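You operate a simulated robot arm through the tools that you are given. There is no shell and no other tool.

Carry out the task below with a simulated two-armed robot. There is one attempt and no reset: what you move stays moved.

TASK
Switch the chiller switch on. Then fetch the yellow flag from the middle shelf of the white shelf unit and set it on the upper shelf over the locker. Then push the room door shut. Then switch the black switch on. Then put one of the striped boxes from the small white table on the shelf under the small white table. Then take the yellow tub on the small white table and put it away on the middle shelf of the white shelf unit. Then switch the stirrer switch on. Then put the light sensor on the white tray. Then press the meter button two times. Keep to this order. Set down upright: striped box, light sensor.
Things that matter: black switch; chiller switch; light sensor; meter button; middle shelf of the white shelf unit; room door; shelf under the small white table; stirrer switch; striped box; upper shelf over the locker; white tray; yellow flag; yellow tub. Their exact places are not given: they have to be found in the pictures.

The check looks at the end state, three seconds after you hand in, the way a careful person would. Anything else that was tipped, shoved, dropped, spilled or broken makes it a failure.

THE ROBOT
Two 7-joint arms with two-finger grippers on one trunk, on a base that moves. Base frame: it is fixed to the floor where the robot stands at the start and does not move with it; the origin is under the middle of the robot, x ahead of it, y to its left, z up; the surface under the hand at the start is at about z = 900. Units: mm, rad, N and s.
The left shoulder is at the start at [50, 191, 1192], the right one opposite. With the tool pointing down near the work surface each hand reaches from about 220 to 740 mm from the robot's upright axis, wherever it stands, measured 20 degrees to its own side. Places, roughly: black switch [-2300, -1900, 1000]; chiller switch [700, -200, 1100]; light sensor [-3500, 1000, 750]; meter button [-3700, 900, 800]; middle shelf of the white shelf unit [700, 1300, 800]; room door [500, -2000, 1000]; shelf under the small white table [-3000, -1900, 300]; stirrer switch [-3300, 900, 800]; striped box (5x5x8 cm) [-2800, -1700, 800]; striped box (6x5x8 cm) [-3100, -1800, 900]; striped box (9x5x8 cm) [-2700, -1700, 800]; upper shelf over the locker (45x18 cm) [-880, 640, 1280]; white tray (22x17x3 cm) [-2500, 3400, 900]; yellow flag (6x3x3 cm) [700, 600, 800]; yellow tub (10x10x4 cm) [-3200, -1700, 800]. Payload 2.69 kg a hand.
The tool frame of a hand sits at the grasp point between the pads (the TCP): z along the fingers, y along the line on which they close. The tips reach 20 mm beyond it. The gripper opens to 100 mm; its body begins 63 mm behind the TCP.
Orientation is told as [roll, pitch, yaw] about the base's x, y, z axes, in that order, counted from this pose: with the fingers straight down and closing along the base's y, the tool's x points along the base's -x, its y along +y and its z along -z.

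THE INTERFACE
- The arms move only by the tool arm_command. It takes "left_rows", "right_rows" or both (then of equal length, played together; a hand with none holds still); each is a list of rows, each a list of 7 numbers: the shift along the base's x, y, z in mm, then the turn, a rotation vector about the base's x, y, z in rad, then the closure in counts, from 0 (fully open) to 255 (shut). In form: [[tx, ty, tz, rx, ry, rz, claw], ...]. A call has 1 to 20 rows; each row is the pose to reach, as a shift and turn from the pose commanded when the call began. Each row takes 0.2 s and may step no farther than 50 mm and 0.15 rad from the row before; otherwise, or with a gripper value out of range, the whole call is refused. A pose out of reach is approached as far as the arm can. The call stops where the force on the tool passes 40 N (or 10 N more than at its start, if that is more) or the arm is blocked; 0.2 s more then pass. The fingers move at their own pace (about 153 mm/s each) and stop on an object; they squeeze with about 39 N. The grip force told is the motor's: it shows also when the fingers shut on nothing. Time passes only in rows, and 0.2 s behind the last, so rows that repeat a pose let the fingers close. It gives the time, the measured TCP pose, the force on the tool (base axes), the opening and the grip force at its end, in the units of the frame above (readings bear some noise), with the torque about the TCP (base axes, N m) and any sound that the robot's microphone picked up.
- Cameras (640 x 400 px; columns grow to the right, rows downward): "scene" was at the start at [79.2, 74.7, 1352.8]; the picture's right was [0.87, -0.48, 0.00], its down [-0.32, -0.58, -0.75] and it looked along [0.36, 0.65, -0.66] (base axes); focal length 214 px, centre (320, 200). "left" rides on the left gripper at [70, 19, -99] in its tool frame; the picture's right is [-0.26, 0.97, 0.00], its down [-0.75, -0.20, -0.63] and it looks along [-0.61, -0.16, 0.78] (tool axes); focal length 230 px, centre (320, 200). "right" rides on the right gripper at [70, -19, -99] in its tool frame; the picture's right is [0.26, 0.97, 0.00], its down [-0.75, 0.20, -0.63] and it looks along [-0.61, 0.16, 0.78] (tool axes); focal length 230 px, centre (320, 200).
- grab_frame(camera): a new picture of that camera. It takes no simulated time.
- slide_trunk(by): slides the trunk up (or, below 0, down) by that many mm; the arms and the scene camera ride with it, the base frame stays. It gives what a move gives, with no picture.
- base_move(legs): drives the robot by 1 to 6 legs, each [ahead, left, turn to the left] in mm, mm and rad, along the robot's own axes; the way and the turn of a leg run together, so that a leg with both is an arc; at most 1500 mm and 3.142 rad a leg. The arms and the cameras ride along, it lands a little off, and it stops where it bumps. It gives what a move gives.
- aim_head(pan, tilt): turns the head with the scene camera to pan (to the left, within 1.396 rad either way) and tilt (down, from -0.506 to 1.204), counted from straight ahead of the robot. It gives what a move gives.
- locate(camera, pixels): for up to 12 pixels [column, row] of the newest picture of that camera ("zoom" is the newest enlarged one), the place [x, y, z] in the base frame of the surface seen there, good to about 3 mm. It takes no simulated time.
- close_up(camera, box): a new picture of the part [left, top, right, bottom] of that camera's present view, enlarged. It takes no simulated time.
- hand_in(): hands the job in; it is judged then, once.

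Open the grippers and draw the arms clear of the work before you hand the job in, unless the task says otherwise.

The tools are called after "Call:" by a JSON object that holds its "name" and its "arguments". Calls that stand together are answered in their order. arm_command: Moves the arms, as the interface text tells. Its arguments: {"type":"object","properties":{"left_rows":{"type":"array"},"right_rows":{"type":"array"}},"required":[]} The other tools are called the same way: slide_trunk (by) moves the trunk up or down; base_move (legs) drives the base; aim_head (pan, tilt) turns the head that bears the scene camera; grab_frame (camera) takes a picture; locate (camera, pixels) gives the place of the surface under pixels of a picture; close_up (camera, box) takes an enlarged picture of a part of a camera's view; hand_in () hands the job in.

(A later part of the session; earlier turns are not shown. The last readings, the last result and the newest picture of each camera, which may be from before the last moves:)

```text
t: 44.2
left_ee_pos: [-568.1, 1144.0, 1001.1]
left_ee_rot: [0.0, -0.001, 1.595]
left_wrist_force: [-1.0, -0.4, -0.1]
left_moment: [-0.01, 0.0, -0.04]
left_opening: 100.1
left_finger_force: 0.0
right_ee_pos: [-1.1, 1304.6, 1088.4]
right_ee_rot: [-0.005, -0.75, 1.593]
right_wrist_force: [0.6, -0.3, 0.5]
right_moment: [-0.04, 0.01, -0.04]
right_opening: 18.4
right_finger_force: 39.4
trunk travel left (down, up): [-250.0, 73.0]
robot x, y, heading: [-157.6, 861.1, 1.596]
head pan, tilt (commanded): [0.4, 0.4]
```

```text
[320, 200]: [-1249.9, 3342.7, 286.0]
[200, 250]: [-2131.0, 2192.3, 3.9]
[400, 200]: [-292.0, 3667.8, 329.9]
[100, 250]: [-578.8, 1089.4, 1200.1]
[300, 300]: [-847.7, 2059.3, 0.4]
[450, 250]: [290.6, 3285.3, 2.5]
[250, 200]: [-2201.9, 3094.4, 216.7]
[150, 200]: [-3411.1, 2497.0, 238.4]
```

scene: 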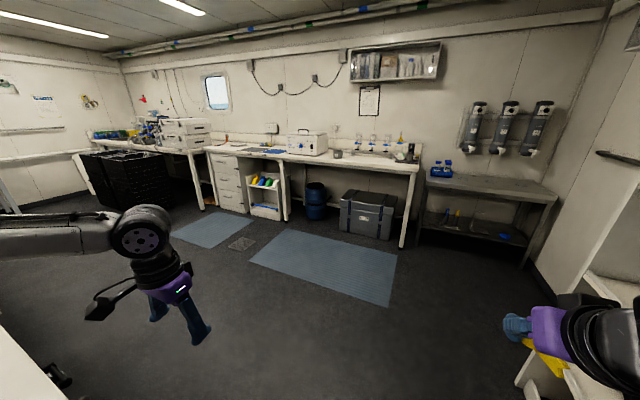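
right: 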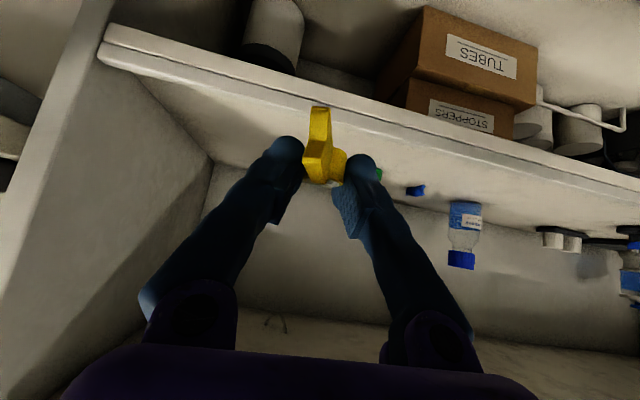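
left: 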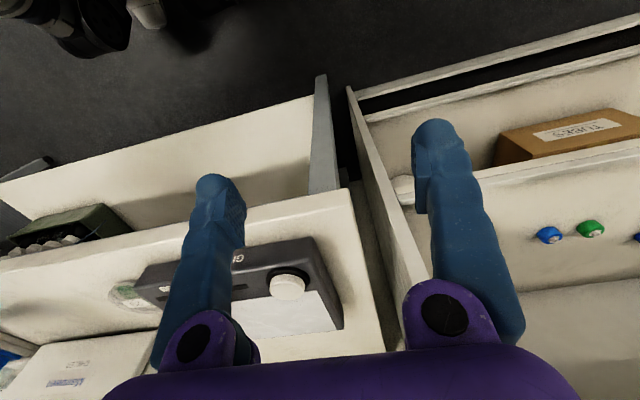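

Plenty of floor space. I drive forward 650, left 720, and turn half around to face the locker unit.

Call:
{"name": "base_move", "arguments": {"legs": [[650, 0, 0], [0, 720, 0], [0, 0, 3.1]]}}

Call:
{"name": "aim_head", "arguments": {"pan": 0.0, "tilt": 0.3}}

Call:
{"name": "grab_frame", "arguments": {"camera": "scene"}}

```text
t: 61.3
left_ee_pos: [-510.6, 1170.0, 999.6]
left_ee_rot: [-0.001, -0.002, -1.649]
left_wrist_force: [0.0, 0.2, 0.1]
left_moment: [0.0, -0.02, 0.03]
left_opening: 99.6
left_finger_force: 0.1
right_ee_pos: [-1090.3, 1067.1, 1088.7]
right_ee_rot: [-0.003, -0.751, -1.647]
right_wrist_force: [0.3, -0.5, 0.3]
right_moment: [0.0, -0.02, -0.03]
right_opening: 18.0
right_finger_force: 39.3
trunk travel left (down, up): [-250.0, 73.0]
robot x, y, heading: [-891.7, 1488.6, -1.647]
head pan, tilt (commanded): [0.4, 0.4]
```

```text
t: 62.2
left_ee_pos: [-510.0, 1171.2, 999.7]
left_ee_rot: [-0.002, -0.003, -1.647]
left_wrist_force: [0.2, -0.1, 0.3]
left_moment: [-0.02, 0.01, 0.01]
left_opening: 100.0
left_finger_force: 0.2
right_ee_pos: [-1090.0, 1067.3, 1087.9]
right_ee_rot: [-0.002, -0.75, -1.646]
right_wrist_force: [-0.3, -0.1, 0.0]
right_moment: [0.04, 0.04, -0.03]
right_opening: 17.9
right_finger_force: 39.2
trunk travel left (down, up): [-250.0, 73.0]
robot x, y, heading: [-893.3, 1488.0, -1.653]
head pan, tilt (commanded): [0.0, 0.3]
```

```text
taken
```

scene: 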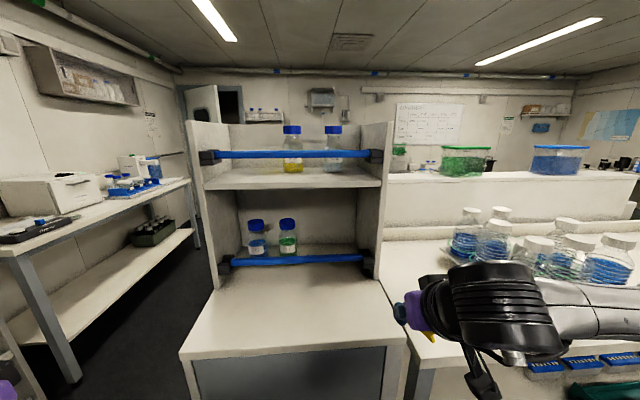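

I see the locker with a two-level riser: upper shelf with bottles at (292,150),(333,150) and a blue bar across at y≈155. I zoom in and measure.

Call:
{"name": "close_up", "arguments": {"camera": "scene", "box": [180, 100, 420, 250]}}

Call:
{"name": "locate", "arguments": {"camera": "scene", "pixels": [[250, 155], [350, 153], [250, 175], [330, 180], [290, 184], [292, 165], [333, 165], [210, 155], [376, 155], [230, 170], [290, 172], [360, 172]]}}

```text
2.67 times, centred on (300, 175) of scene
```

zoom: 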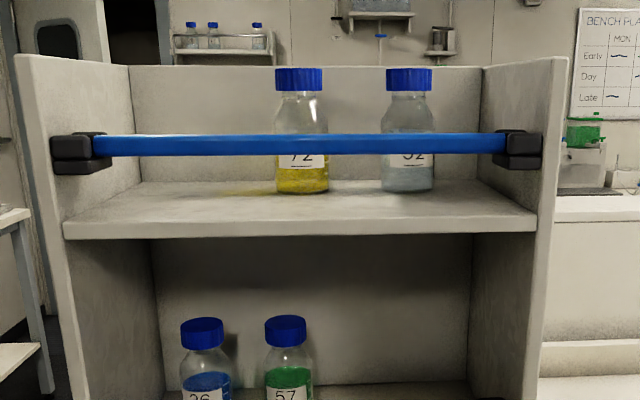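

```text
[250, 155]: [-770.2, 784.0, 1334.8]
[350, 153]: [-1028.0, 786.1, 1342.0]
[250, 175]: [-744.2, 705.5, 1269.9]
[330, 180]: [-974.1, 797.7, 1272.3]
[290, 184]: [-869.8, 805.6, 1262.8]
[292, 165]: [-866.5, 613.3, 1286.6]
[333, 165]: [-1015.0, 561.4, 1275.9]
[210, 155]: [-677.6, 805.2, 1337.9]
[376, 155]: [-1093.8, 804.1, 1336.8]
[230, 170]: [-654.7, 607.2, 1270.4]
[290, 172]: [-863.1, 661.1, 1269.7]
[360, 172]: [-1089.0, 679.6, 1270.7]
```

Shelf surface is at z≈1270, the bar at y≈785, z≈1328–1348. I measure the back panel, bottles and the counter edge.

Call:
{"name": "locate", "arguments": {"camera": "zoom", "pixels": [[200, 110], [200, 175], [200, 190], [100, 200], [200, 225], [100, 135], [100, 155], [300, 80], [410, 80], [350, 190], [20, 60], [130, 70]]}}

Call:
{"name": "locate", "arguments": {"camera": "scene", "pixels": [[185, 350], [290, 350], [404, 340], [290, 300], [390, 290], [215, 290], [440, 360], [256, 240], [288, 240], [300, 258], [220, 250]]}}

```text
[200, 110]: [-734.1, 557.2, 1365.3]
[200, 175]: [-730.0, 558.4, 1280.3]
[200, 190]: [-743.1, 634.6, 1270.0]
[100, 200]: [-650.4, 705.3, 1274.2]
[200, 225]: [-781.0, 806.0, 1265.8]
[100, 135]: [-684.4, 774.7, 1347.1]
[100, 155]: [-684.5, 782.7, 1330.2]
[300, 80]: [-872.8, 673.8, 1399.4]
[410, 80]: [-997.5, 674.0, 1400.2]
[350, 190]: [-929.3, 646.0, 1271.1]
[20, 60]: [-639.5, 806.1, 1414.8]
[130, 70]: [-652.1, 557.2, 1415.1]
```

```text
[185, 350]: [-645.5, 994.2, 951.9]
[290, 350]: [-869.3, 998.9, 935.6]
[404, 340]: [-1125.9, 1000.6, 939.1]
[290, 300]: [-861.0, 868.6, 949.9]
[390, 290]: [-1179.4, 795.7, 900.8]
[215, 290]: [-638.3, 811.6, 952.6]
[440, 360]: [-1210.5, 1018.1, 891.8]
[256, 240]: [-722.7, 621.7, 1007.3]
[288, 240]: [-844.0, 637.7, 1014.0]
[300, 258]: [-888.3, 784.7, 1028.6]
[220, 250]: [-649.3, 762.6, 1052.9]
```

The free spot on the upper shelf is around x=-740, y=640 (bottles at x≈-872 and -997). I raise the trunk fully and drive closer with the right shoulder lined up with that spot.

Call:
{"name": "slide_trunk", "arguments": {"by": 73}}

Call:
{"name": "base_move", "arguments": {"legs": [[0, 304, 0.08], [115, 0, 0]]}}

Call:
{"name": "grab_frame", "arguments": {"camera": "scene"}}

```text
t: 63.3
left_ee_pos: [-510.3, 1169.8, 1072.8]
left_ee_rot: [-0.001, -0.002, -1.646]
left_wrist_force: [-0.2, 0.2, -0.1]
left_moment: [0.0, -0.01, 0.04]
left_opening: 100.0
left_finger_force: 0.1
right_ee_pos: [-1089.8, 1067.7, 1161.1]
right_ee_rot: [-0.003, -0.751, -1.647]
right_wrist_force: [-0.7, -1.0, 0.3]
right_moment: [-0.01, 0.0, 0.0]
right_opening: 18.0
right_finger_force: 38.7
trunk travel left (down, up): [-323.0, 0.0]
robot x, y, heading: [-895.6, 1489.5, -1.646]
head pan, tilt (commanded): [0.0, 0.3]
```

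```text
t: 67.3
left_ee_pos: [-183.1, 1077.7, 1072.4]
left_ee_rot: [0.0, -0.003, -1.567]
left_wrist_force: [0.3, -0.3, 0.2]
left_moment: [0.02, -0.02, 0.0]
left_opening: 99.9
left_finger_force: 0.0
right_ee_pos: [-751.9, 928.4, 1158.8]
right_ee_rot: [-0.004, -0.75, -1.564]
right_wrist_force: [-0.5, -0.4, 0.3]
right_moment: [-0.02, 0.02, -0.01]
right_opening: 18.3
right_finger_force: 39.0
trunk travel left (down, up): [-323.0, 0.0]
robot x, y, heading: [-591.5, 1362.1, -1.563]
head pan, tilt (commanded): [0.0, 0.3]
```

```text
taken
```

scene: 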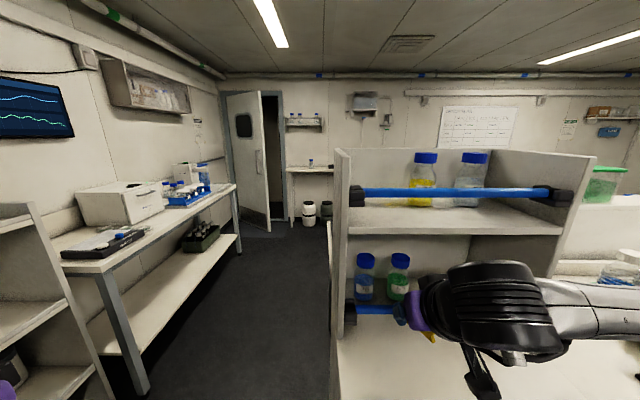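

I raise the right hand in front of the riser to z≈1394 while turning it to a steeper 25° tilt, then look.

Call:
{"name": "arm_command", "arguments": {"right_rows": [[2, 0, 40, 0.1, 0, 0, 255], [4, 0, 80, 0.2, 0, 0, 255], [6, 0, 120, 0.314, 0, 0, 255], [8, 0, 160, 0.314, 0, 0, 255], [8, 0, 200, 0.314, 0, 0, 255], [8, 0, 238, 0.314, 0, 0, 255]]}}

Call:
{"name": "grab_frame", "arguments": {"camera": "right"}}

Call:
{"name": "grab_frame", "arguments": {"camera": "scene"}}

```text
t: 68.7
left_ee_pos: [-181.4, 1079.2, 1073.0]
left_ee_rot: [-0.003, -0.002, -1.567]
left_wrist_force: [0.2, -0.3, -0.1]
left_moment: [-0.03, 0.0, -0.02]
left_opening: 99.8
left_finger_force: 0.1
right_ee_pos: [-741.0, 928.0, 1400.6]
right_ee_rot: [-0.004, -0.436, -1.565]
right_wrist_force: [0.5, -0.2, -0.3]
right_moment: [0.0, 0.06, 0.0]
right_opening: 18.1
right_finger_force: 39.4
trunk travel left (down, up): [-323.0, 0.0]
robot x, y, heading: [-589.8, 1366.7, -1.567]
head pan, tilt (commanded): [0.0, 0.3]
```

```text
taken
```

right: 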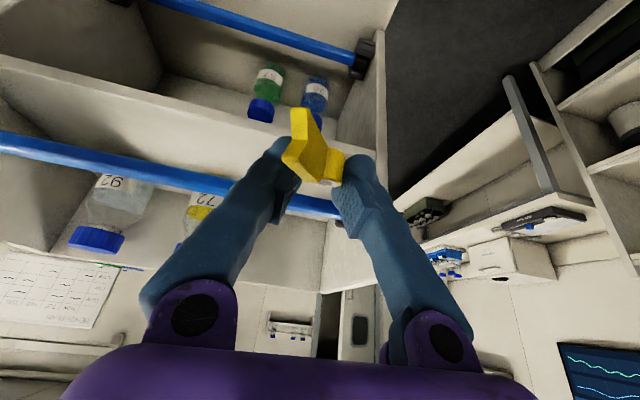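

```text
taken
```

scene: 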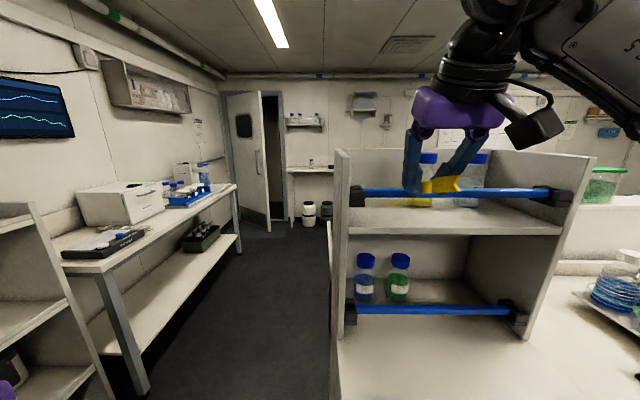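

The path over the bar (top z≈1349) is clear with the flag at z≈1376. I move forward over the shelf to y≈640.

Call:
{"name": "arm_command", "arguments": {"right_rows": [[0, -40, 0, 0, 0, 0, 255], [0, -80, 0, 0, 0, 0, 255], [0, -120, 0, 0, 0, 0, 255], [0, -160, 0, 0, 0, 0, 255], [0, -200, 0, 0, 0, 0, 255], [0, -245, 0, 0, 0, 0, 255], [0, -290, 0, 0, 0, 0, 255]]}}

Call:
{"name": "grab_frame", "arguments": {"camera": "right"}}

Call:
{"name": "grab_frame", "arguments": {"camera": "scene"}}

```text
t: 70.3
left_ee_pos: [-183.8, 1078.9, 1073.3]
left_ee_rot: [0.002, -0.003, -1.566]
left_wrist_force: [-0.1, 0.8, 0.2]
left_moment: [0.01, -0.03, -0.01]
left_opening: 100.1
left_finger_force: 0.1
right_ee_pos: [-746.9, 667.2, 1394.0]
right_ee_rot: [-0.002, -0.438, -1.564]
right_wrist_force: [-0.1, -0.1, -0.4]
right_moment: [0.01, -0.04, 0.04]
right_opening: 18.3
right_finger_force: 39.0
right hand out of reach, approached as far as the arm can: row 7
trunk travel left (down, up): [-323.0, 0.0]
robot x, y, heading: [-592.2, 1366.1, -1.562]
head pan, tilt (commanded): [0.0, 0.3]
```

```text
taken
```

right: 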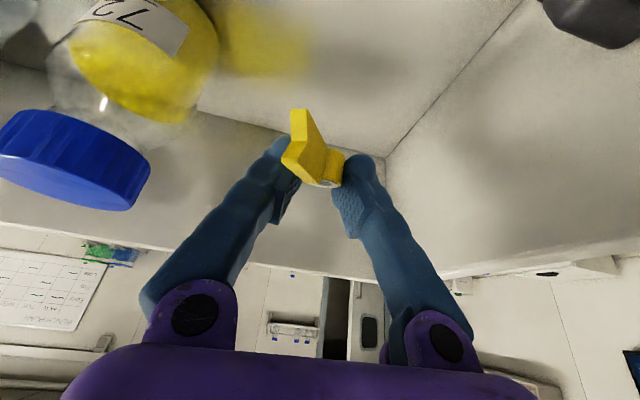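

```text
taken
```

scene: 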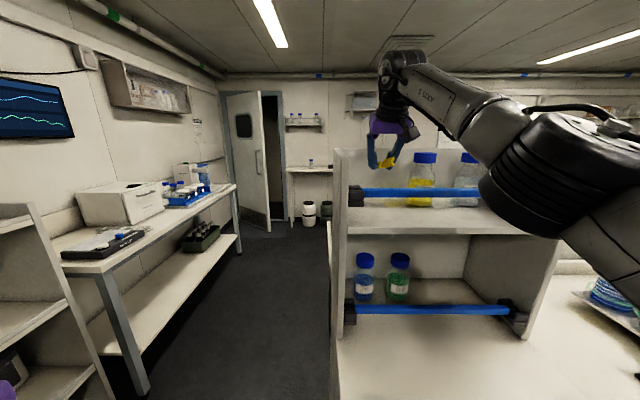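

Reach ended at y=667. Lowering helps the reach, so I descend partway first and check clearances.

Call:
{"name": "arm_command", "arguments": {"right_rows": [[2, 0, -20, 0, 0, 0, 255], [4, -8, -40, 0, 0, 0, 255], [4, -15, -55, 0, 0, 0, 255]]}}

Call:
{"name": "grab_frame", "arguments": {"camera": "scene"}}

Call:
{"name": "grab_frame", "arguments": {"camera": "right"}}

```text
t: 71.1
left_ee_pos: [-184.2, 1078.0, 1071.8]
left_ee_rot: [-0.001, -0.002, -1.563]
left_wrist_force: [0.2, 0.2, -0.1]
left_moment: [0.01, 0.01, -0.01]
left_opening: 100.0
left_finger_force: 0.0
right_ee_pos: [-743.1, 652.3, 1338.5]
right_ee_rot: [0.0, -0.436, -1.566]
right_wrist_force: [0.1, -0.2, 0.2]
right_moment: [0.01, -0.01, -0.05]
right_opening: 18.4
right_finger_force: 39.2
trunk travel left (down, up): [-323.0, 0.0]
robot x, y, heading: [-591.1, 1364.2, -1.563]
head pan, tilt (commanded): [0.0, 0.3]
```

```text
taken
```

scene: 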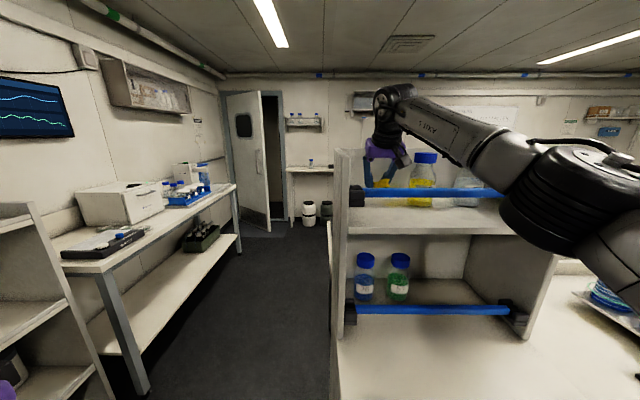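

```text
taken
```

right: 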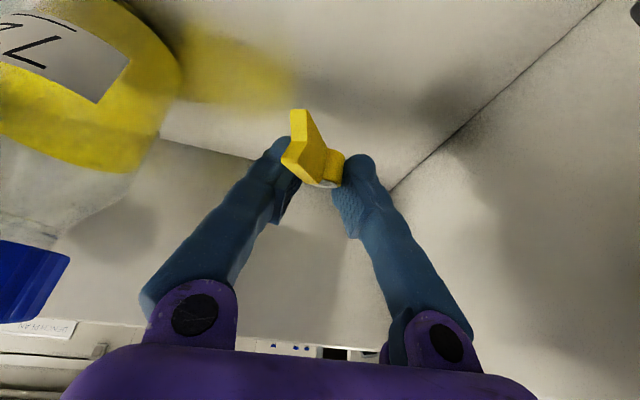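

I check the forearm's and elbow's clearance to the bar, panel and bottles.

Call:
{"name": "locate", "arguments": {"camera": "scene", "pixels": [[430, 130], [460, 155], [490, 185], [520, 210], [550, 235], [385, 135], [395, 160], [375, 185], [385, 180], [600, 260]]}}

Call:
{"name": "close_up", "arguments": {"camera": "scene", "box": [330, 80, 490, 220]}}

```text
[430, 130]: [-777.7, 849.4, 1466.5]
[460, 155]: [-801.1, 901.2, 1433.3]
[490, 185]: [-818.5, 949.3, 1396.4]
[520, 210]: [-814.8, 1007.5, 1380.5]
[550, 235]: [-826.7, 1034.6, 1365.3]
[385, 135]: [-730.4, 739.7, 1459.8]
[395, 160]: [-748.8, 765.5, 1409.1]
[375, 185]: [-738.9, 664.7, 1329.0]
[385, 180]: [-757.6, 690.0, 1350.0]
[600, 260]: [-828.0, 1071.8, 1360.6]
```

```text
2.86 times, centred on (410, 150) of scene
```

zoom: 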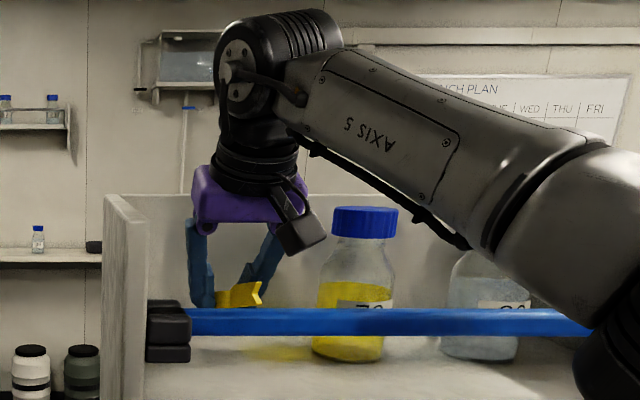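

Clearance of the forearm is fine; I check the wrist camera box (zoom (300,235)) against the bar.

Call:
{"name": "locate", "arguments": {"camera": "zoom", "pixels": [[290, 240], [305, 235], [320, 235], [300, 252], [310, 215], [285, 195], [240, 315], [400, 325], [400, 312], [250, 285], [225, 300], [260, 300]]}}

```text
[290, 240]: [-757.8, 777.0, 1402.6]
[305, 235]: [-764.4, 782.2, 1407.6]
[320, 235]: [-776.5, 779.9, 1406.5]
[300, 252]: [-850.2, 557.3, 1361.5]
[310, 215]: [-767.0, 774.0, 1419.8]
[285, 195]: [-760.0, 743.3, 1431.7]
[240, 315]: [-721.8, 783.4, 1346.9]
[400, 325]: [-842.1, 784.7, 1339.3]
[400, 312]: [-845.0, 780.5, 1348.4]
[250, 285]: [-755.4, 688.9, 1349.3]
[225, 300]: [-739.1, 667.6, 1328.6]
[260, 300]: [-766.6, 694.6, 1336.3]
```

The camera box reaches y≈782 just above the bar, so I go 22 mm deeper before lowering to the shelf.

Call:
{"name": "arm_command", "arguments": {"right_rows": [[0, -12, -4, 0, 0, 0, 255], [0, -22, -10, 0, 0, 0, 255], [0, -24, -20, 0, 0, 0, 255], [0, -24, -30, 0, 0, 0, 255], [0, -24, -37, 0, 0, 0, 255]]}}

Call:
{"name": "close_up", "arguments": {"camera": "scene", "box": [330, 100, 490, 220]}}

Call:
{"name": "grab_frame", "arguments": {"camera": "right"}}

```text
t: 72.3
left_ee_pos: [-182.8, 1078.1, 1071.3]
left_ee_rot: [-0.001, -0.002, -1.565]
left_wrist_force: [-0.9, 0.1, -0.3]
left_moment: [-0.01, 0.02, 0.03]
left_opening: 100.0
left_finger_force: 0.0
right_ee_pos: [-741.7, 629.4, 1301.2]
right_ee_rot: [-0.002, -0.436, -1.566]
right_wrist_force: [0.5, 0.1, 0.3]
right_moment: [0.02, 0.02, -0.02]
right_opening: 18.5
right_finger_force: 39.1
right hand out of reach, approached as far as the arm can: row 2
trunk travel left (down, up): [-323.0, 0.0]
robot x, y, heading: [-591.2, 1362.1, -1.566]
head pan, tilt (commanded): [0.0, 0.3]
```

```text
3.33 times, centred on (410, 160) of scene
```

zoom: 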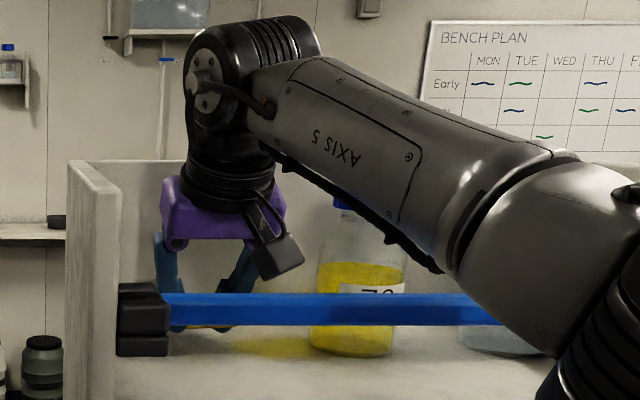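

```text
taken
```

right: 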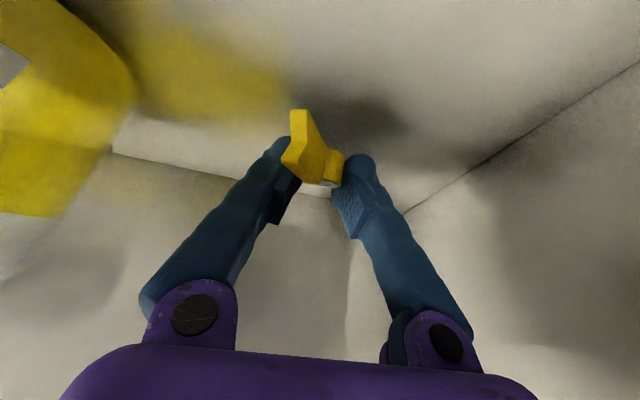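

The flag is just above the shelf (z 1301). I lower in small steps until a light contact.

Call:
{"name": "arm_command", "arguments": {"right_rows": [[0, 0, -3, 0, 0, 0, 255], [0, 0, -5, 0, 0, 0, 255], [0, 0, -7, 0, 0, 0, 255]]}}

Call:
{"name": "grab_frame", "arguments": {"camera": "right"}}

```text
t: 73.1
left_ee_pos: [-182.8, 1077.8, 1072.0]
left_ee_rot: [0.0, -0.001, -1.566]
left_wrist_force: [0.4, 0.5, -0.2]
left_moment: [-0.01, 0.0, 0.0]
left_opening: 99.8
left_finger_force: 0.2
right_ee_pos: [-742.2, 628.7, 1294.6]
right_ee_rot: [0.0, -0.437, -1.565]
right_wrist_force: [0.1, -0.2, 0.3]
right_moment: [-0.02, 0.0, -0.02]
right_opening: 18.1
right_finger_force: 39.5
trunk travel left (down, up): [-323.0, 0.0]
robot x, y, heading: [-590.3, 1360.0, -1.565]
head pan, tilt (commanded): [0.0, 0.3]
```

```text
taken
```

right: 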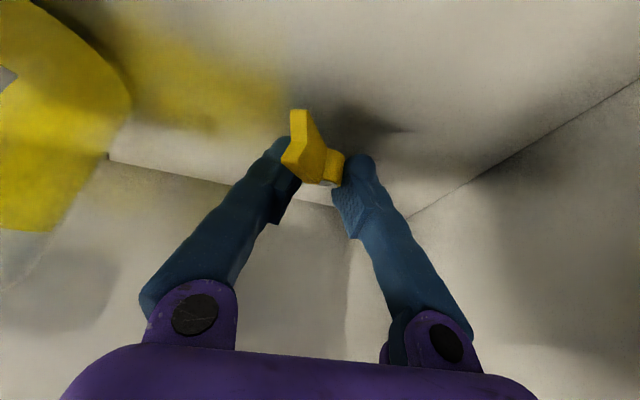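

No contact yet; I keep lowering by small steps.

Call:
{"name": "arm_command", "arguments": {"right_rows": [[0, 0, -2, 0, 0, 0, 255], [0, 0, -4, 0, 0, 0, 255]]}}

```text
t: 73.7
left_ee_pos: [-182.0, 1079.1, 1073.7]
left_ee_rot: [-0.001, -0.001, -1.566]
left_wrist_force: [-0.1, 0.0, 0.7]
left_moment: [-0.01, -0.02, 0.0]
left_opening: 99.9
left_finger_force: 0.1
right_ee_pos: [-743.8, 630.6, 1292.5]
right_ee_rot: [-0.004, -0.439, -1.565]
right_wrist_force: [-0.2, -0.4, 3.8]
right_moment: [-0.04, 0.03, -0.01]
right_opening: 18.2
right_finger_force: 38.9
trunk travel left (down, up): [-323.0, 0.0]
robot x, y, heading: [-588.0, 1367.7, -1.567]
head pan, tilt (commanded): [0.0, 0.3]
```

Light contact (3.8 N). I open the fingers gradually.

Call:
{"name": "arm_command", "arguments": {"right_rows": [[0, 0, 0, 0, 0, 0, 200], [0, 0, 0, 0, 0, 0, 180], [0, 0, 0, 0, 0, 0, 140], [0, 0, 0, 0, 0, 0, 80], [0, 0, 0, 0, 0, 0, 60]]}}

Call:
{"name": "grab_frame", "arguments": {"camera": "right"}}

```text
t: 74.9
left_ee_pos: [-183.8, 1078.5, 1071.8]
left_ee_rot: [0.001, -0.002, -1.565]
left_wrist_force: [0.3, 0.7, -0.5]
left_moment: [0.01, 0.03, 0.0]
left_opening: 100.3
left_finger_force: 0.0
right_ee_pos: [-742.9, 629.4, 1291.0]
right_ee_rot: [-0.003, -0.436, -1.564]
right_wrist_force: [-0.1, -0.3, 0.0]
right_moment: [-0.02, 0.0, -0.02]
right_opening: 76.5
right_finger_force: 0.3
trunk travel left (down, up): [-323.0, 0.0]
robot x, y, heading: [-585.5, 1369.3, -1.567]
head pan, tilt (commanded): [0.0, 0.3]
```

```text
taken
```

right: 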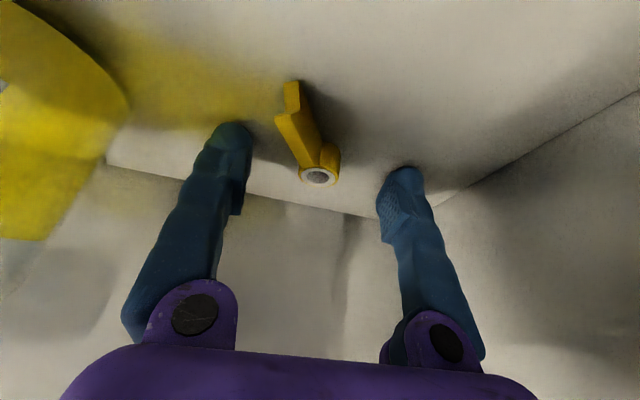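

The flag rests on the shelf, released. I raise the hand, then draw it back over the bar.

Call:
{"name": "arm_command", "arguments": {"right_rows": [[0, 0, 15, 0, 0, 0, 60], [0, 0, 30, 0, 0, 0, 60], [0, 15, 55, 0, 0, 0, 60], [0, 35, 85, 0, 0, 0, 60], [0, 60, 108, 0, 0, 0, 60], [0, 100, 112, 0, 0, 0, 60], [0, 145, 112, 0, 0, 0, 60], [0, 190, 112, 0, 0, 0, 60], [0, 235, 112, 0, 0, 0, 60], [0, 280, 112, 0, 0, 0, 60], [0, 320, 112, 0, 0, 0, 60]]}}

Call:
{"name": "grab_frame", "arguments": {"camera": "scene"}}

Call:
{"name": "grab_frame", "arguments": {"camera": "right"}}

```text
t: 77.3
left_ee_pos: [-184.9, 1076.0, 1073.3]
left_ee_rot: [0.003, -0.001, -1.566]
left_wrist_force: [0.1, -0.5, 0.3]
left_moment: [0.07, -0.02, -0.01]
left_opening: 100.0
left_finger_force: 0.1
right_ee_pos: [-675.2, 768.2, 1505.7]
right_ee_rot: [0.001, -0.431, -1.566]
right_wrist_force: [-1.3, -0.8, -1.0]
right_moment: [0.04, -0.05, 0.01]
right_opening: 76.5
right_finger_force: 0.1
right hand out of reach, approached as far as the arm can: row 3, 4, 5, 6, 7, 8, 9, 10, 11
trunk travel left (down, up): [-323.0, 0.0]
robot x, y, heading: [-591.0, 1364.2, -1.564]
head pan, tilt (commanded): [0.0, 0.3]
```

```text
taken
```

scene: 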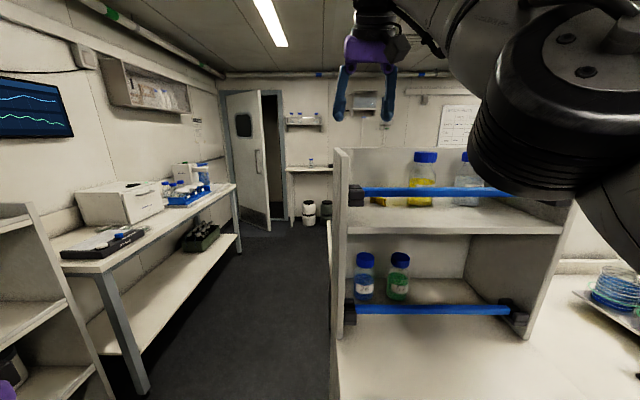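

```text
taken
```

right: 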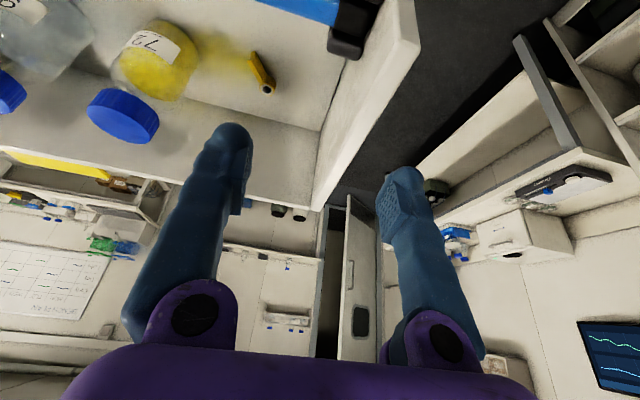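

The hand went higher than planned but touched nothing; the flag lies on the shelf at (262,72) in the right picture. I pull the hand back toward the robot and lower it in front.

Call:
{"name": "arm_command", "arguments": {"right_rows": [[-5, 40, 0, 0, 0, 0, 60], [-10, 80, -10, 0, 0, 0, 60], [-20, 120, -20, 0, 0, 0, 60], [-30, 155, -40, 0, 0, 0, 60], [-40, 185, -70, 0, 0, 0, 60], [-50, 210, -105, 0, 0, 0, 60], [-60, 225, -145, 0, 0, 0, 60]]}}

Call:
{"name": "grab_frame", "arguments": {"camera": "scene"}}

```text
t: 78.9
left_ee_pos: [-182.7, 1077.6, 1072.2]
left_ee_rot: [0.0, 0.0, -1.564]
left_wrist_force: [-0.7, -0.7, -0.6]
left_moment: [0.0, -0.02, 0.0]
left_opening: 100.0
left_finger_force: 0.1
right_ee_pos: [-635.2, 835.0, 1550.8]
right_ee_rot: [-0.002, -0.436, -1.564]
right_wrist_force: [0.8, -0.6, -1.0]
right_moment: [-0.02, -0.01, 0.01]
right_opening: 76.3
right_finger_force: 0.1
right hand out of reach, approached as far as the arm can: row 1, 2, 3, 4, 5, 6, 7
trunk travel left (down, up): [-323.0, 0.0]
robot x, y, heading: [-588.2, 1363.1, -1.567]
head pan, tilt (commanded): [0.0, 0.3]
```

```text
taken
```

scene: 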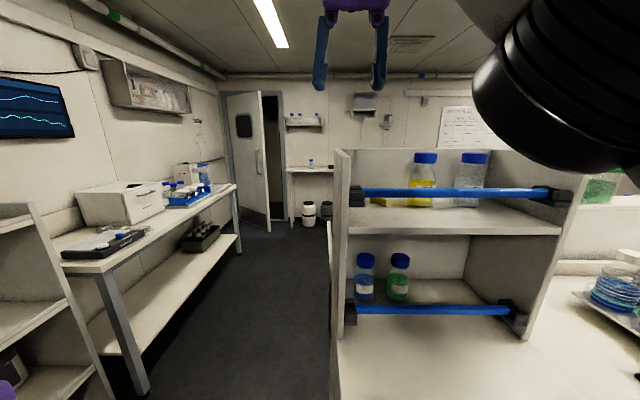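

The arm seems caught at a joint limit and drifts up. I try moving sideways toward its own shoulder and back, changing the tilt a little.

Call:
{"name": "arm_command", "arguments": {"right_rows": [[-30, 20, 0, -0.05, 0, 0, 60], [-60, 40, 0, -0.1, 0, 0, 60], [-90, 60, 0, -0.15, 0, 0, 60]]}}

```text
t: 79.7
left_ee_pos: [-179.4, 1080.0, 1071.9]
left_ee_rot: [-0.004, -0.003, -1.563]
left_wrist_force: [0.4, -0.3, 0.4]
left_moment: [-0.02, 0.02, -0.02]
left_opening: 100.3
left_finger_force: 0.0
right_ee_pos: [-718.0, 900.1, 1545.0]
right_ee_rot: [-0.003, -0.587, -1.566]
right_wrist_force: [0.8, 1.0, 0.3]
right_moment: [-0.03, 0.04, -0.03]
right_opening: 76.4
right_finger_force: 0.1
right hand out of reach, approached as far as the arm can: row 1
trunk travel left (down, up): [-323.0, 0.0]
robot x, y, heading: [-588.2, 1363.8, -1.566]
head pan, tilt (commanded): [0.0, 0.3]
```

It frees up. I continue back and then down in front of the riser.

Call:
{"name": "arm_command", "arguments": {"right_rows": [[-20, 20, -25, -0.05, 0, 0, 60], [-40, 40, -50, -0.1, 0, 0, 60], [-60, 55, -85, -0.15, 0, 0, 60], [-70, 70, -125, -0.15, 0, 0, 60], [-70, 70, -170, -0.15, 0, 0, 60], [-70, 70, -215, -0.15, 0, 0, 60], [-70, 70, -260, -0.15, 0, 0, 60], [-70, 70, -305, -0.15, 0, 0, 60], [-70, 70, -350, -0.15, 0, 0, 60]]}}

Call:
{"name": "grab_frame", "arguments": {"camera": "scene"}}

```text
t: 81.7
left_ee_pos: [-182.3, 1077.4, 1072.5]
left_ee_rot: [0.0, -0.002, -1.564]
left_wrist_force: [-0.5, -0.5, 0.6]
left_moment: [0.0, 0.04, 0.0]
left_opening: 99.9
left_finger_force: 0.1
right_ee_pos: [-791.5, 957.9, 1194.4]
right_ee_rot: [-0.003, -0.737, -1.566]
right_wrist_force: [0.1, -0.7, 0.2]
right_moment: [0.0, 0.0, -0.01]
right_opening: 76.5
right_finger_force: 0.0
right hand out of reach, approached as far as the arm can: row 9
trunk travel left (down, up): [-323.0, 0.0]
robot x, y, heading: [-588.9, 1363.1, -1.564]
head pan, tilt (commanded): [0.0, 0.3]
```

```text
taken
```

scene: 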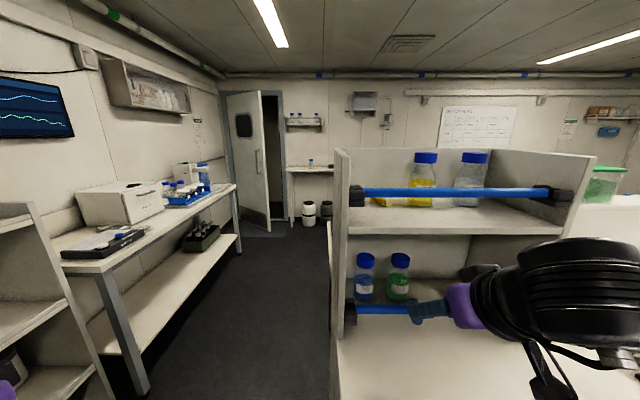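

I zoom on the flag on the upper shelf to confirm it rests well.

Call:
{"name": "close_up", "arguments": {"camera": "scene", "box": [340, 140, 500, 240]}}

Call:
{"name": "locate", "arguments": {"camera": "zoom", "pixels": [[150, 250], [170, 245], [160, 255], [190, 250], [340, 250]]}}

```text
4.00 times, centred on (420, 190) of scene
```

zoom: 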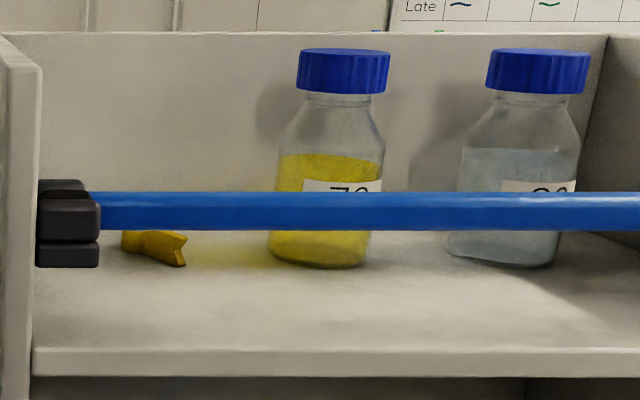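

```text
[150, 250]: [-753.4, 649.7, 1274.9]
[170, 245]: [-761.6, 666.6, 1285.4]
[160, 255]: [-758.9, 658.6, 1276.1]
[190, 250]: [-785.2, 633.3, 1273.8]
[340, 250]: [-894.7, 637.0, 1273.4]
```

The flag lies on the upper shelf. Next is the room door, visible at (250,150); I locate it and zoom.

Call:
{"name": "locate", "arguments": {"camera": "scene", "pixels": [[232, 130], [262, 130], [262, 210], [238, 210], [275, 130], [284, 130], [270, 222], [290, 200], [228, 130], [245, 210], [240, 300]]}}

Call:
{"name": "close_up", "arguments": {"camera": "scene", "box": [200, 80, 340, 240]}}

```text
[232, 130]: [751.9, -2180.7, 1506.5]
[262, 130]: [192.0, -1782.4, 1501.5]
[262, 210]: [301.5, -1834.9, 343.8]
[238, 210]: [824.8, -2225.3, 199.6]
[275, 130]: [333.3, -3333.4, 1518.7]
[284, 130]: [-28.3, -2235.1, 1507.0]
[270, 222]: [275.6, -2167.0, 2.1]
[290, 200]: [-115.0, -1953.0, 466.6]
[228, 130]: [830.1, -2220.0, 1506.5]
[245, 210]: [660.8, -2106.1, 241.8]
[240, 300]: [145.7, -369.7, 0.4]
```

```text
2.50 times, centred on (270, 160) of scene
```

zoom: 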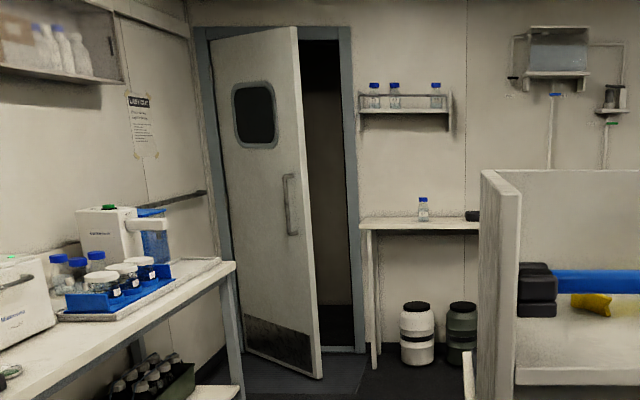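

The door is hinged at about [825,-2220] with its free edge at [185,-1775], opening into the room. I back away from the locker, shift to the corridor and drive toward the door.

Call:
{"name": "base_move", "arguments": {"legs": [[-120, 0, 0], [0, 530, 0], [1300, 0, 0]]}}

Call:
{"name": "grab_frame", "arguments": {"camera": "scene"}}

```text
t: 93.7
left_ee_pos: [347.5, -63.7, 1073.3]
left_ee_rot: [0.0, -0.001, -1.576]
left_wrist_force: [0.5, -0.6, 0.0]
left_moment: [0.01, 0.02, -0.02]
left_opening: 100.0
left_finger_force: 0.1
right_ee_pos: [-261.3, -177.9, 1194.3]
right_ee_rot: [-0.005, -0.733, -1.576]
right_wrist_force: [0.3, -0.3, -0.9]
right_moment: [-0.01, 0.03, 0.0]
right_opening: 76.5
right_finger_force: 0.0
trunk travel left (down, up): [-323.0, 0.0]
robot x, y, heading: [-56.3, 226.3, -1.579]
head pan, tilt (commanded): [0.0, 0.3]
```

```text
taken
```

scene: 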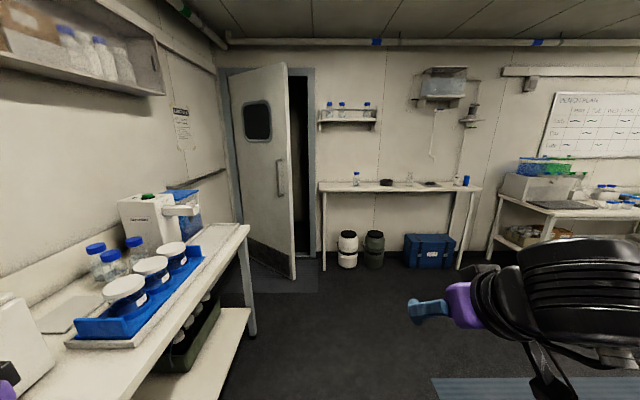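

The way is clear; I drive on 900 mm and look again.

Call:
{"name": "base_move", "arguments": {"legs": [[900, 0, 0.008]]}}

Call:
{"name": "aim_head", "arguments": {"pan": 0.2, "tilt": 0.35}}

Call:
{"name": "grab_frame", "arguments": {"camera": "scene"}}

Call:
{"name": "locate", "arguments": {"camera": "scene", "pixels": [[200, 150], [240, 150], [270, 150], [290, 200], [240, 250], [300, 150], [330, 200], [150, 200], [100, 250], [400, 230]]}}

```text
t: 98.4
left_ee_pos: [343.9, -965.6, 1072.2]
left_ee_rot: [0.0, -0.002, -1.573]
left_wrist_force: [-0.4, 0.4, 1.4]
left_moment: [0.04, 0.0, 0.02]
left_opening: 99.7
left_finger_force: 0.0
right_ee_pos: [-264.1, -1081.3, 1194.5]
right_ee_rot: [-0.004, -0.733, -1.572]
right_wrist_force: [-0.2, 0.2, 0.0]
right_moment: [0.01, 0.01, -0.01]
right_opening: 76.4
right_finger_force: 0.0
trunk travel left (down, up): [-323.0, 0.0]
robot x, y, heading: [-59.6, -674.9, -1.571]
head pan, tilt (commanded): [0.0, 0.3]
```

```text
t: 99.1
left_ee_pos: [345.2, -966.1, 1071.4]
left_ee_rot: [-0.001, 0.0, -1.573]
left_wrist_force: [0.2, 0.3, 0.1]
left_moment: [0.0, 0.02, 0.0]
left_opening: 99.9
left_finger_force: 0.1
right_ee_pos: [-264.9, -1081.0, 1196.1]
right_ee_rot: [-0.005, -0.734, -1.572]
right_wrist_force: [-0.6, 0.7, -0.7]
right_moment: [0.0, -0.02, -0.03]
right_opening: 76.4
right_finger_force: 0.0
trunk travel left (down, up): [-323.0, 0.0]
robot x, y, heading: [-57.4, -676.1, -1.575]
head pan, tilt (commanded): [0.201, 0.351]
```

```text
taken
```

scene: 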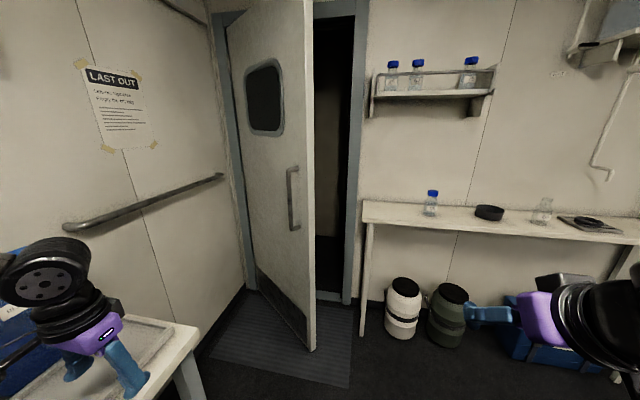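

```text
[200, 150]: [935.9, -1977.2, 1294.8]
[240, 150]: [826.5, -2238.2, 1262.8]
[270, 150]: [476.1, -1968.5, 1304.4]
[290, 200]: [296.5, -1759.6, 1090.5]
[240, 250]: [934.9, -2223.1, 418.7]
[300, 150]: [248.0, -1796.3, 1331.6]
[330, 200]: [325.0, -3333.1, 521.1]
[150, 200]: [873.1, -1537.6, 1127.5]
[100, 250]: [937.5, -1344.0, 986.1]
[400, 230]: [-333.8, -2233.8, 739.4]
```

I check the desk and bins to the right of the door, and the handle's extent, to choose where to stand.

Call:
{"name": "locate", "arguments": {"camera": "scene", "pixels": [[366, 225], [450, 235], [400, 325], [370, 320], [292, 168], [297, 228], [312, 350], [308, 100], [290, 185], [285, 260], [310, 260], [600, 240]]}}

```text
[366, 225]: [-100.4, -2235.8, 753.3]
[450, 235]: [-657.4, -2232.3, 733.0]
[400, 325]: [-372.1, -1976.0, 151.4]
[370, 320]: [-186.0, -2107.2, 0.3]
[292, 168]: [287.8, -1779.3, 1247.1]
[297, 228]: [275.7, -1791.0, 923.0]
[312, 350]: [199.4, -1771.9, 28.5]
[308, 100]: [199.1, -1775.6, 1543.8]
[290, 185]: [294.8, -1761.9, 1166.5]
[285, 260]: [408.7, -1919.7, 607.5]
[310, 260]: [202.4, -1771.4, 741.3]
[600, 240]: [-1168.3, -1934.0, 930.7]
```

The handle spans z 920–1250 near x≈290; I'll push the leaf below it with the left hand's closed fingers. I drive to about (-100,-1300) and lower the trunk.

Call:
{"name": "base_move", "arguments": {"legs": [[620, -43, 0]]}}

Call:
{"name": "slide_trunk", "arguments": {"by": -220}}

Call:
{"name": "aim_head", "arguments": {"pan": 0.4, "tilt": 0.5}}

Call:
{"name": "grab_frame", "arguments": {"camera": "scene"}}

```text
t: 102.7
left_ee_pos: [305.4, -1591.5, 1072.4]
left_ee_rot: [-0.001, -0.002, -1.562]
left_wrist_force: [-0.7, 0.2, -0.2]
left_moment: [0.01, -0.03, 0.01]
left_opening: 99.7
left_finger_force: 0.0
right_ee_pos: [-302.8, -1714.5, 1194.4]
right_ee_rot: [-0.003, -0.734, -1.559]
right_wrist_force: [-0.1, -0.9, 0.2]
right_moment: [-0.02, -0.01, -0.01]
right_opening: 76.7
right_finger_force: 0.1
trunk travel left (down, up): [-323.0, 0.0]
robot x, y, heading: [-101.8, -1306.8, -1.558]
head pan, tilt (commanded): [0.201, 0.351]
```

```text
t: 105.0
left_ee_pos: [306.4, -1591.9, 852.0]
left_ee_rot: [0.001, 0.0, -1.562]
left_wrist_force: [-0.2, 0.2, -0.1]
left_moment: [0.0, 0.01, 0.02]
left_opening: 100.1
left_finger_force: 0.0
right_ee_pos: [-301.6, -1713.5, 975.8]
right_ee_rot: [-0.002, -0.735, -1.563]
right_wrist_force: [0.0, 0.0, -0.5]
right_moment: [0.0, -0.02, -0.01]
right_opening: 76.7
right_finger_force: 0.1
trunk travel left (down, up): [-103.0, 220.0]
robot x, y, heading: [-98.2, -1308.8, -1.559]
head pan, tilt (commanded): [0.201, 0.351]
```

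```text
t: 105.7
left_ee_pos: [304.9, -1590.6, 852.5]
left_ee_rot: [0.0, -0.002, -1.562]
left_wrist_force: [-0.9, -0.8, 0.7]
left_moment: [0.01, 0.01, -0.02]
left_opening: 100.0
left_finger_force: 0.1
right_ee_pos: [-301.7, -1714.3, 975.0]
right_ee_rot: [-0.002, -0.736, -1.561]
right_wrist_force: [0.5, 0.2, -0.3]
right_moment: [-0.01, 0.0, 0.01]
right_opening: 76.5
right_finger_force: 0.0
trunk travel left (down, up): [-103.0, 220.0]
robot x, y, heading: [-100.0, -1308.5, -1.563]
head pan, tilt (commanded): [0.4, 0.499]
```

```text
taken
```

scene: 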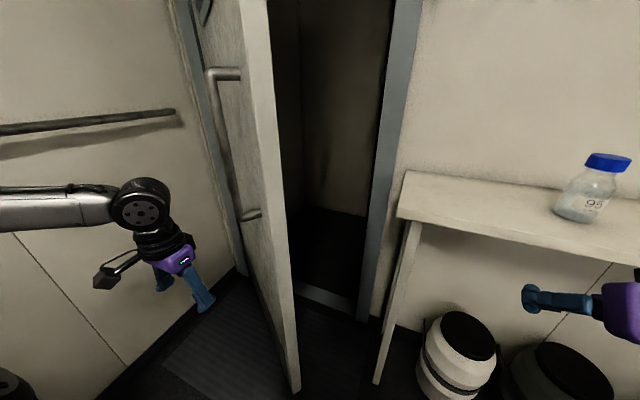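

The left hand will pitch forward with fingers shut and come up to the leaf below the handle; the right hand draws back meanwhile.

Call:
{"name": "arm_command", "arguments": {"left_rows": [[0, -15, -3, -0.15, 0, 0, 100], [0, -30, -6, -0.3, 0, 0, 200], [0, -45, -9, -0.45, 0, 0, 255], [0, -60, -12, -0.6, 0, 0, 255], [0, -75, -15, -0.75, 0, 0, 255], [0, -90, -18, -0.9, 0, 0, 255], [0, -105, -21, -1.05, 0, 0, 255], [0, -120, -24, -1.2, 0, 0, 255], [0, -150, -24, -1.2, 0, 0, 255]], "right_rows": [[0, 15, 5, 0, 0, 0, 60], [0, 30, 10, 0, 0, 0, 60], [0, 45, 15, 0, 0, 0, 60], [0, 60, 20, 0, 0, 0, 60], [0, 75, 25, 0, 0, 0, 60], [0, 90, 30, 0, 0, 0, 60], [0, 90, 35, 0, 0, 0, 60], [0, 90, 40, 0, 0, 0, 60], [0, 90, 40, 0, 0, 0, 60]]}}

Call:
{"name": "grab_frame", "arguments": {"camera": "scene"}}

Call:
{"name": "grab_frame", "arguments": {"camera": "left"}}

```text
t: 107.7
left_ee_pos: [306.9, -1742.0, 827.8]
left_ee_rot: [-0.025, -1.2, -1.543]
left_wrist_force: [-0.5, -0.2, -0.2]
left_moment: [0.01, 0.0, 0.01]
left_opening: 0.2
left_finger_force: 29.0
left hand out of reach, approached as far as the arm can: row 5
right_ee_pos: [-286.3, -1661.7, 1049.5]
right_ee_rot: [-0.004, -0.734, -1.56]
right_wrist_force: [0.0, -0.3, 0.4]
right_moment: [0.0, -0.02, -0.03]
right_opening: 76.6
right_finger_force: 0.1
right hand out of reach, approached as far as the arm can: row 1, 2, 3, 4, 5, 6, 7, 8, 9
trunk travel left (down, up): [-103.0, 220.0]
robot x, y, heading: [-103.7, -1306.2, -1.558]
head pan, tilt (commanded): [0.4, 0.499]
```

```text
taken
```

scene: 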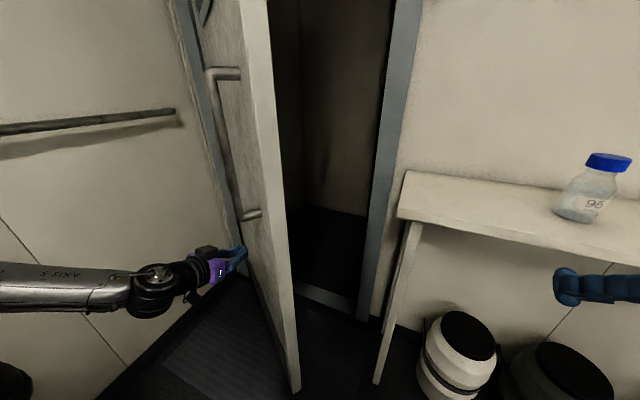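

```text
taken
```

left: 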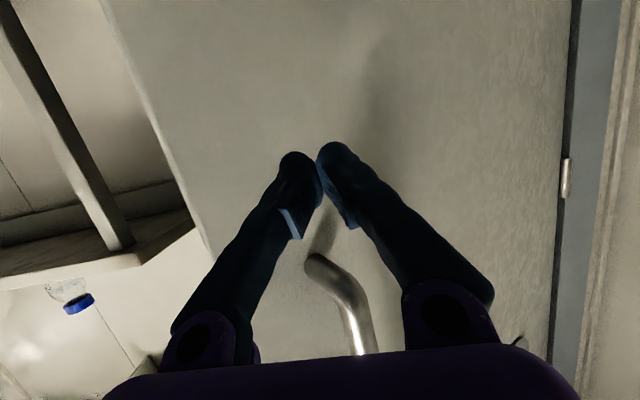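

The fingertips are below the handle in front of the leaf. I push forward (-y) in small steps.

Call:
{"name": "arm_command", "arguments": {"left_rows": [[0, -35, 0, 0, 0, 0, 255], [0, -65, 0, 0, 0, 0, 255], [-5, -90, 0, 0, 0, 0, 255], [-12, -115, 0, 0, 0, 0, 255], [-20, -145, 0, 0, 0, 0, 255], [-28, -175, 0, 0, 0, 0, 255]]}}

Call:
{"name": "grab_frame", "arguments": {"camera": "scene"}}

```text
t: 109.1
left_ee_pos: [277.2, -1916.2, 828.6]
left_ee_rot: [-0.024, -1.2, -1.547]
left_wrist_force: [-0.2, 0.1, 0.3]
left_moment: [0.02, 0.03, -0.03]
left_opening: 0.0
left_finger_force: 29.3
right_ee_pos: [-287.1, -1662.5, 1048.9]
right_ee_rot: [-0.004, -0.735, -1.561]
right_wrist_force: [0.1, -0.1, 0.2]
right_moment: [0.0, -0.02, 0.0]
right_opening: 75.9
right_finger_force: 0.0
trunk travel left (down, up): [-103.0, 220.0]
robot x, y, heading: [-102.3, -1303.8, -1.563]
head pan, tilt (commanded): [0.4, 0.499]
```

```text
taken
```

scene: 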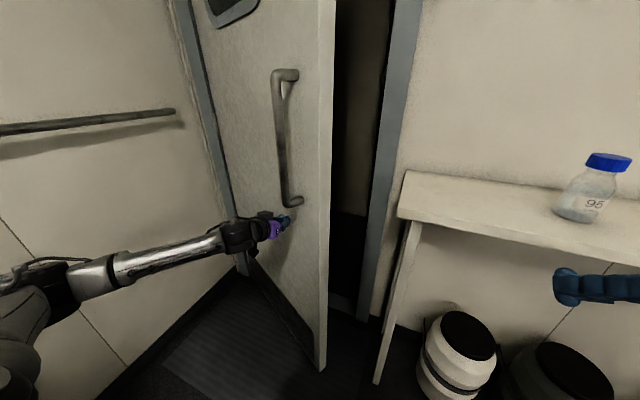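

The door moves easily. I push on.

Call:
{"name": "arm_command", "arguments": {"left_rows": [[-8, -30, 0, 0, 0, 0, 255], [-16, -60, 0, 0, 0, 0, 255], [-24, -90, 0, 0, 0, 0, 255], [-32, -120, 0, 0, 0, 0, 255], [-40, -150, 0, 0, 0, 0, 255]]}}

Call:
{"name": "grab_frame", "arguments": {"camera": "scene"}}

```text
t: 110.3
left_ee_pos: [237.7, -2065.9, 828.8]
left_ee_rot: [-0.023, -1.201, -1.545]
left_wrist_force: [-0.6, -0.5, -0.2]
left_moment: [-0.02, 0.0, -0.01]
left_opening: 0.0
left_finger_force: 29.4
right_ee_pos: [-286.9, -1663.6, 1048.5]
right_ee_rot: [-0.003, -0.735, -1.562]
right_wrist_force: [-0.5, 0.5, 0.2]
right_moment: [-0.02, -0.02, 0.01]
right_opening: 76.6
right_finger_force: 0.0
trunk travel left (down, up): [-103.0, 220.0]
robot x, y, heading: [-107.2, -1309.2, -1.559]
head pan, tilt (commanded): [0.4, 0.499]
```

```text
taken
```

scene: 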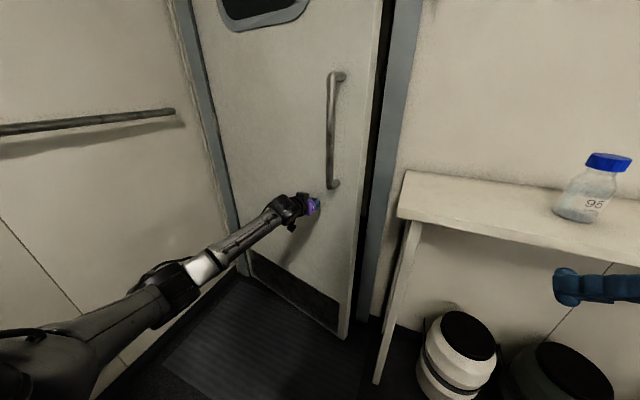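

The arm is almost straight. I move the base ahead 80 mm with the arm still, keeping the push going gently.

Call:
{"name": "base_move", "arguments": {"legs": [[80, 0, 0]]}}

Call:
{"name": "grab_frame", "arguments": {"camera": "scene"}}

```text
t: 111.4
left_ee_pos: [238.9, -2146.3, 828.3]
left_ee_rot: [-0.023, -1.202, -1.547]
left_wrist_force: [-0.3, -0.5, -0.5]
left_moment: [-0.02, -0.01, 0.02]
left_opening: 0.1
left_finger_force: 29.5
right_ee_pos: [-285.9, -1744.5, 1047.4]
right_ee_rot: [-0.004, -0.734, -1.561]
right_wrist_force: [0.1, -0.7, 0.0]
right_moment: [0.0, 0.03, -0.02]
right_opening: 76.5
right_finger_force: 0.1
trunk travel left (down, up): [-103.0, 220.0]
robot x, y, heading: [-102.8, -1388.2, -1.565]
head pan, tilt (commanded): [0.4, 0.499]
```

```text
taken
```

scene: 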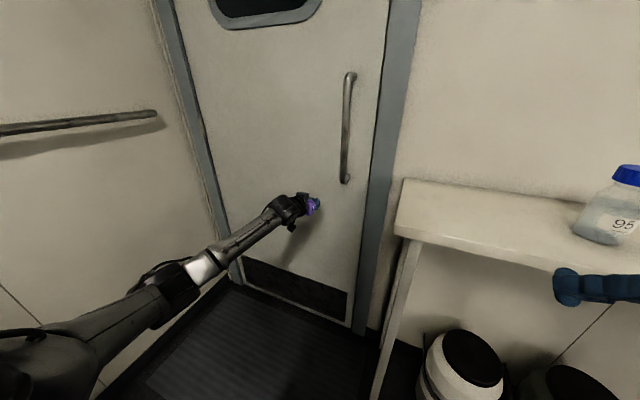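

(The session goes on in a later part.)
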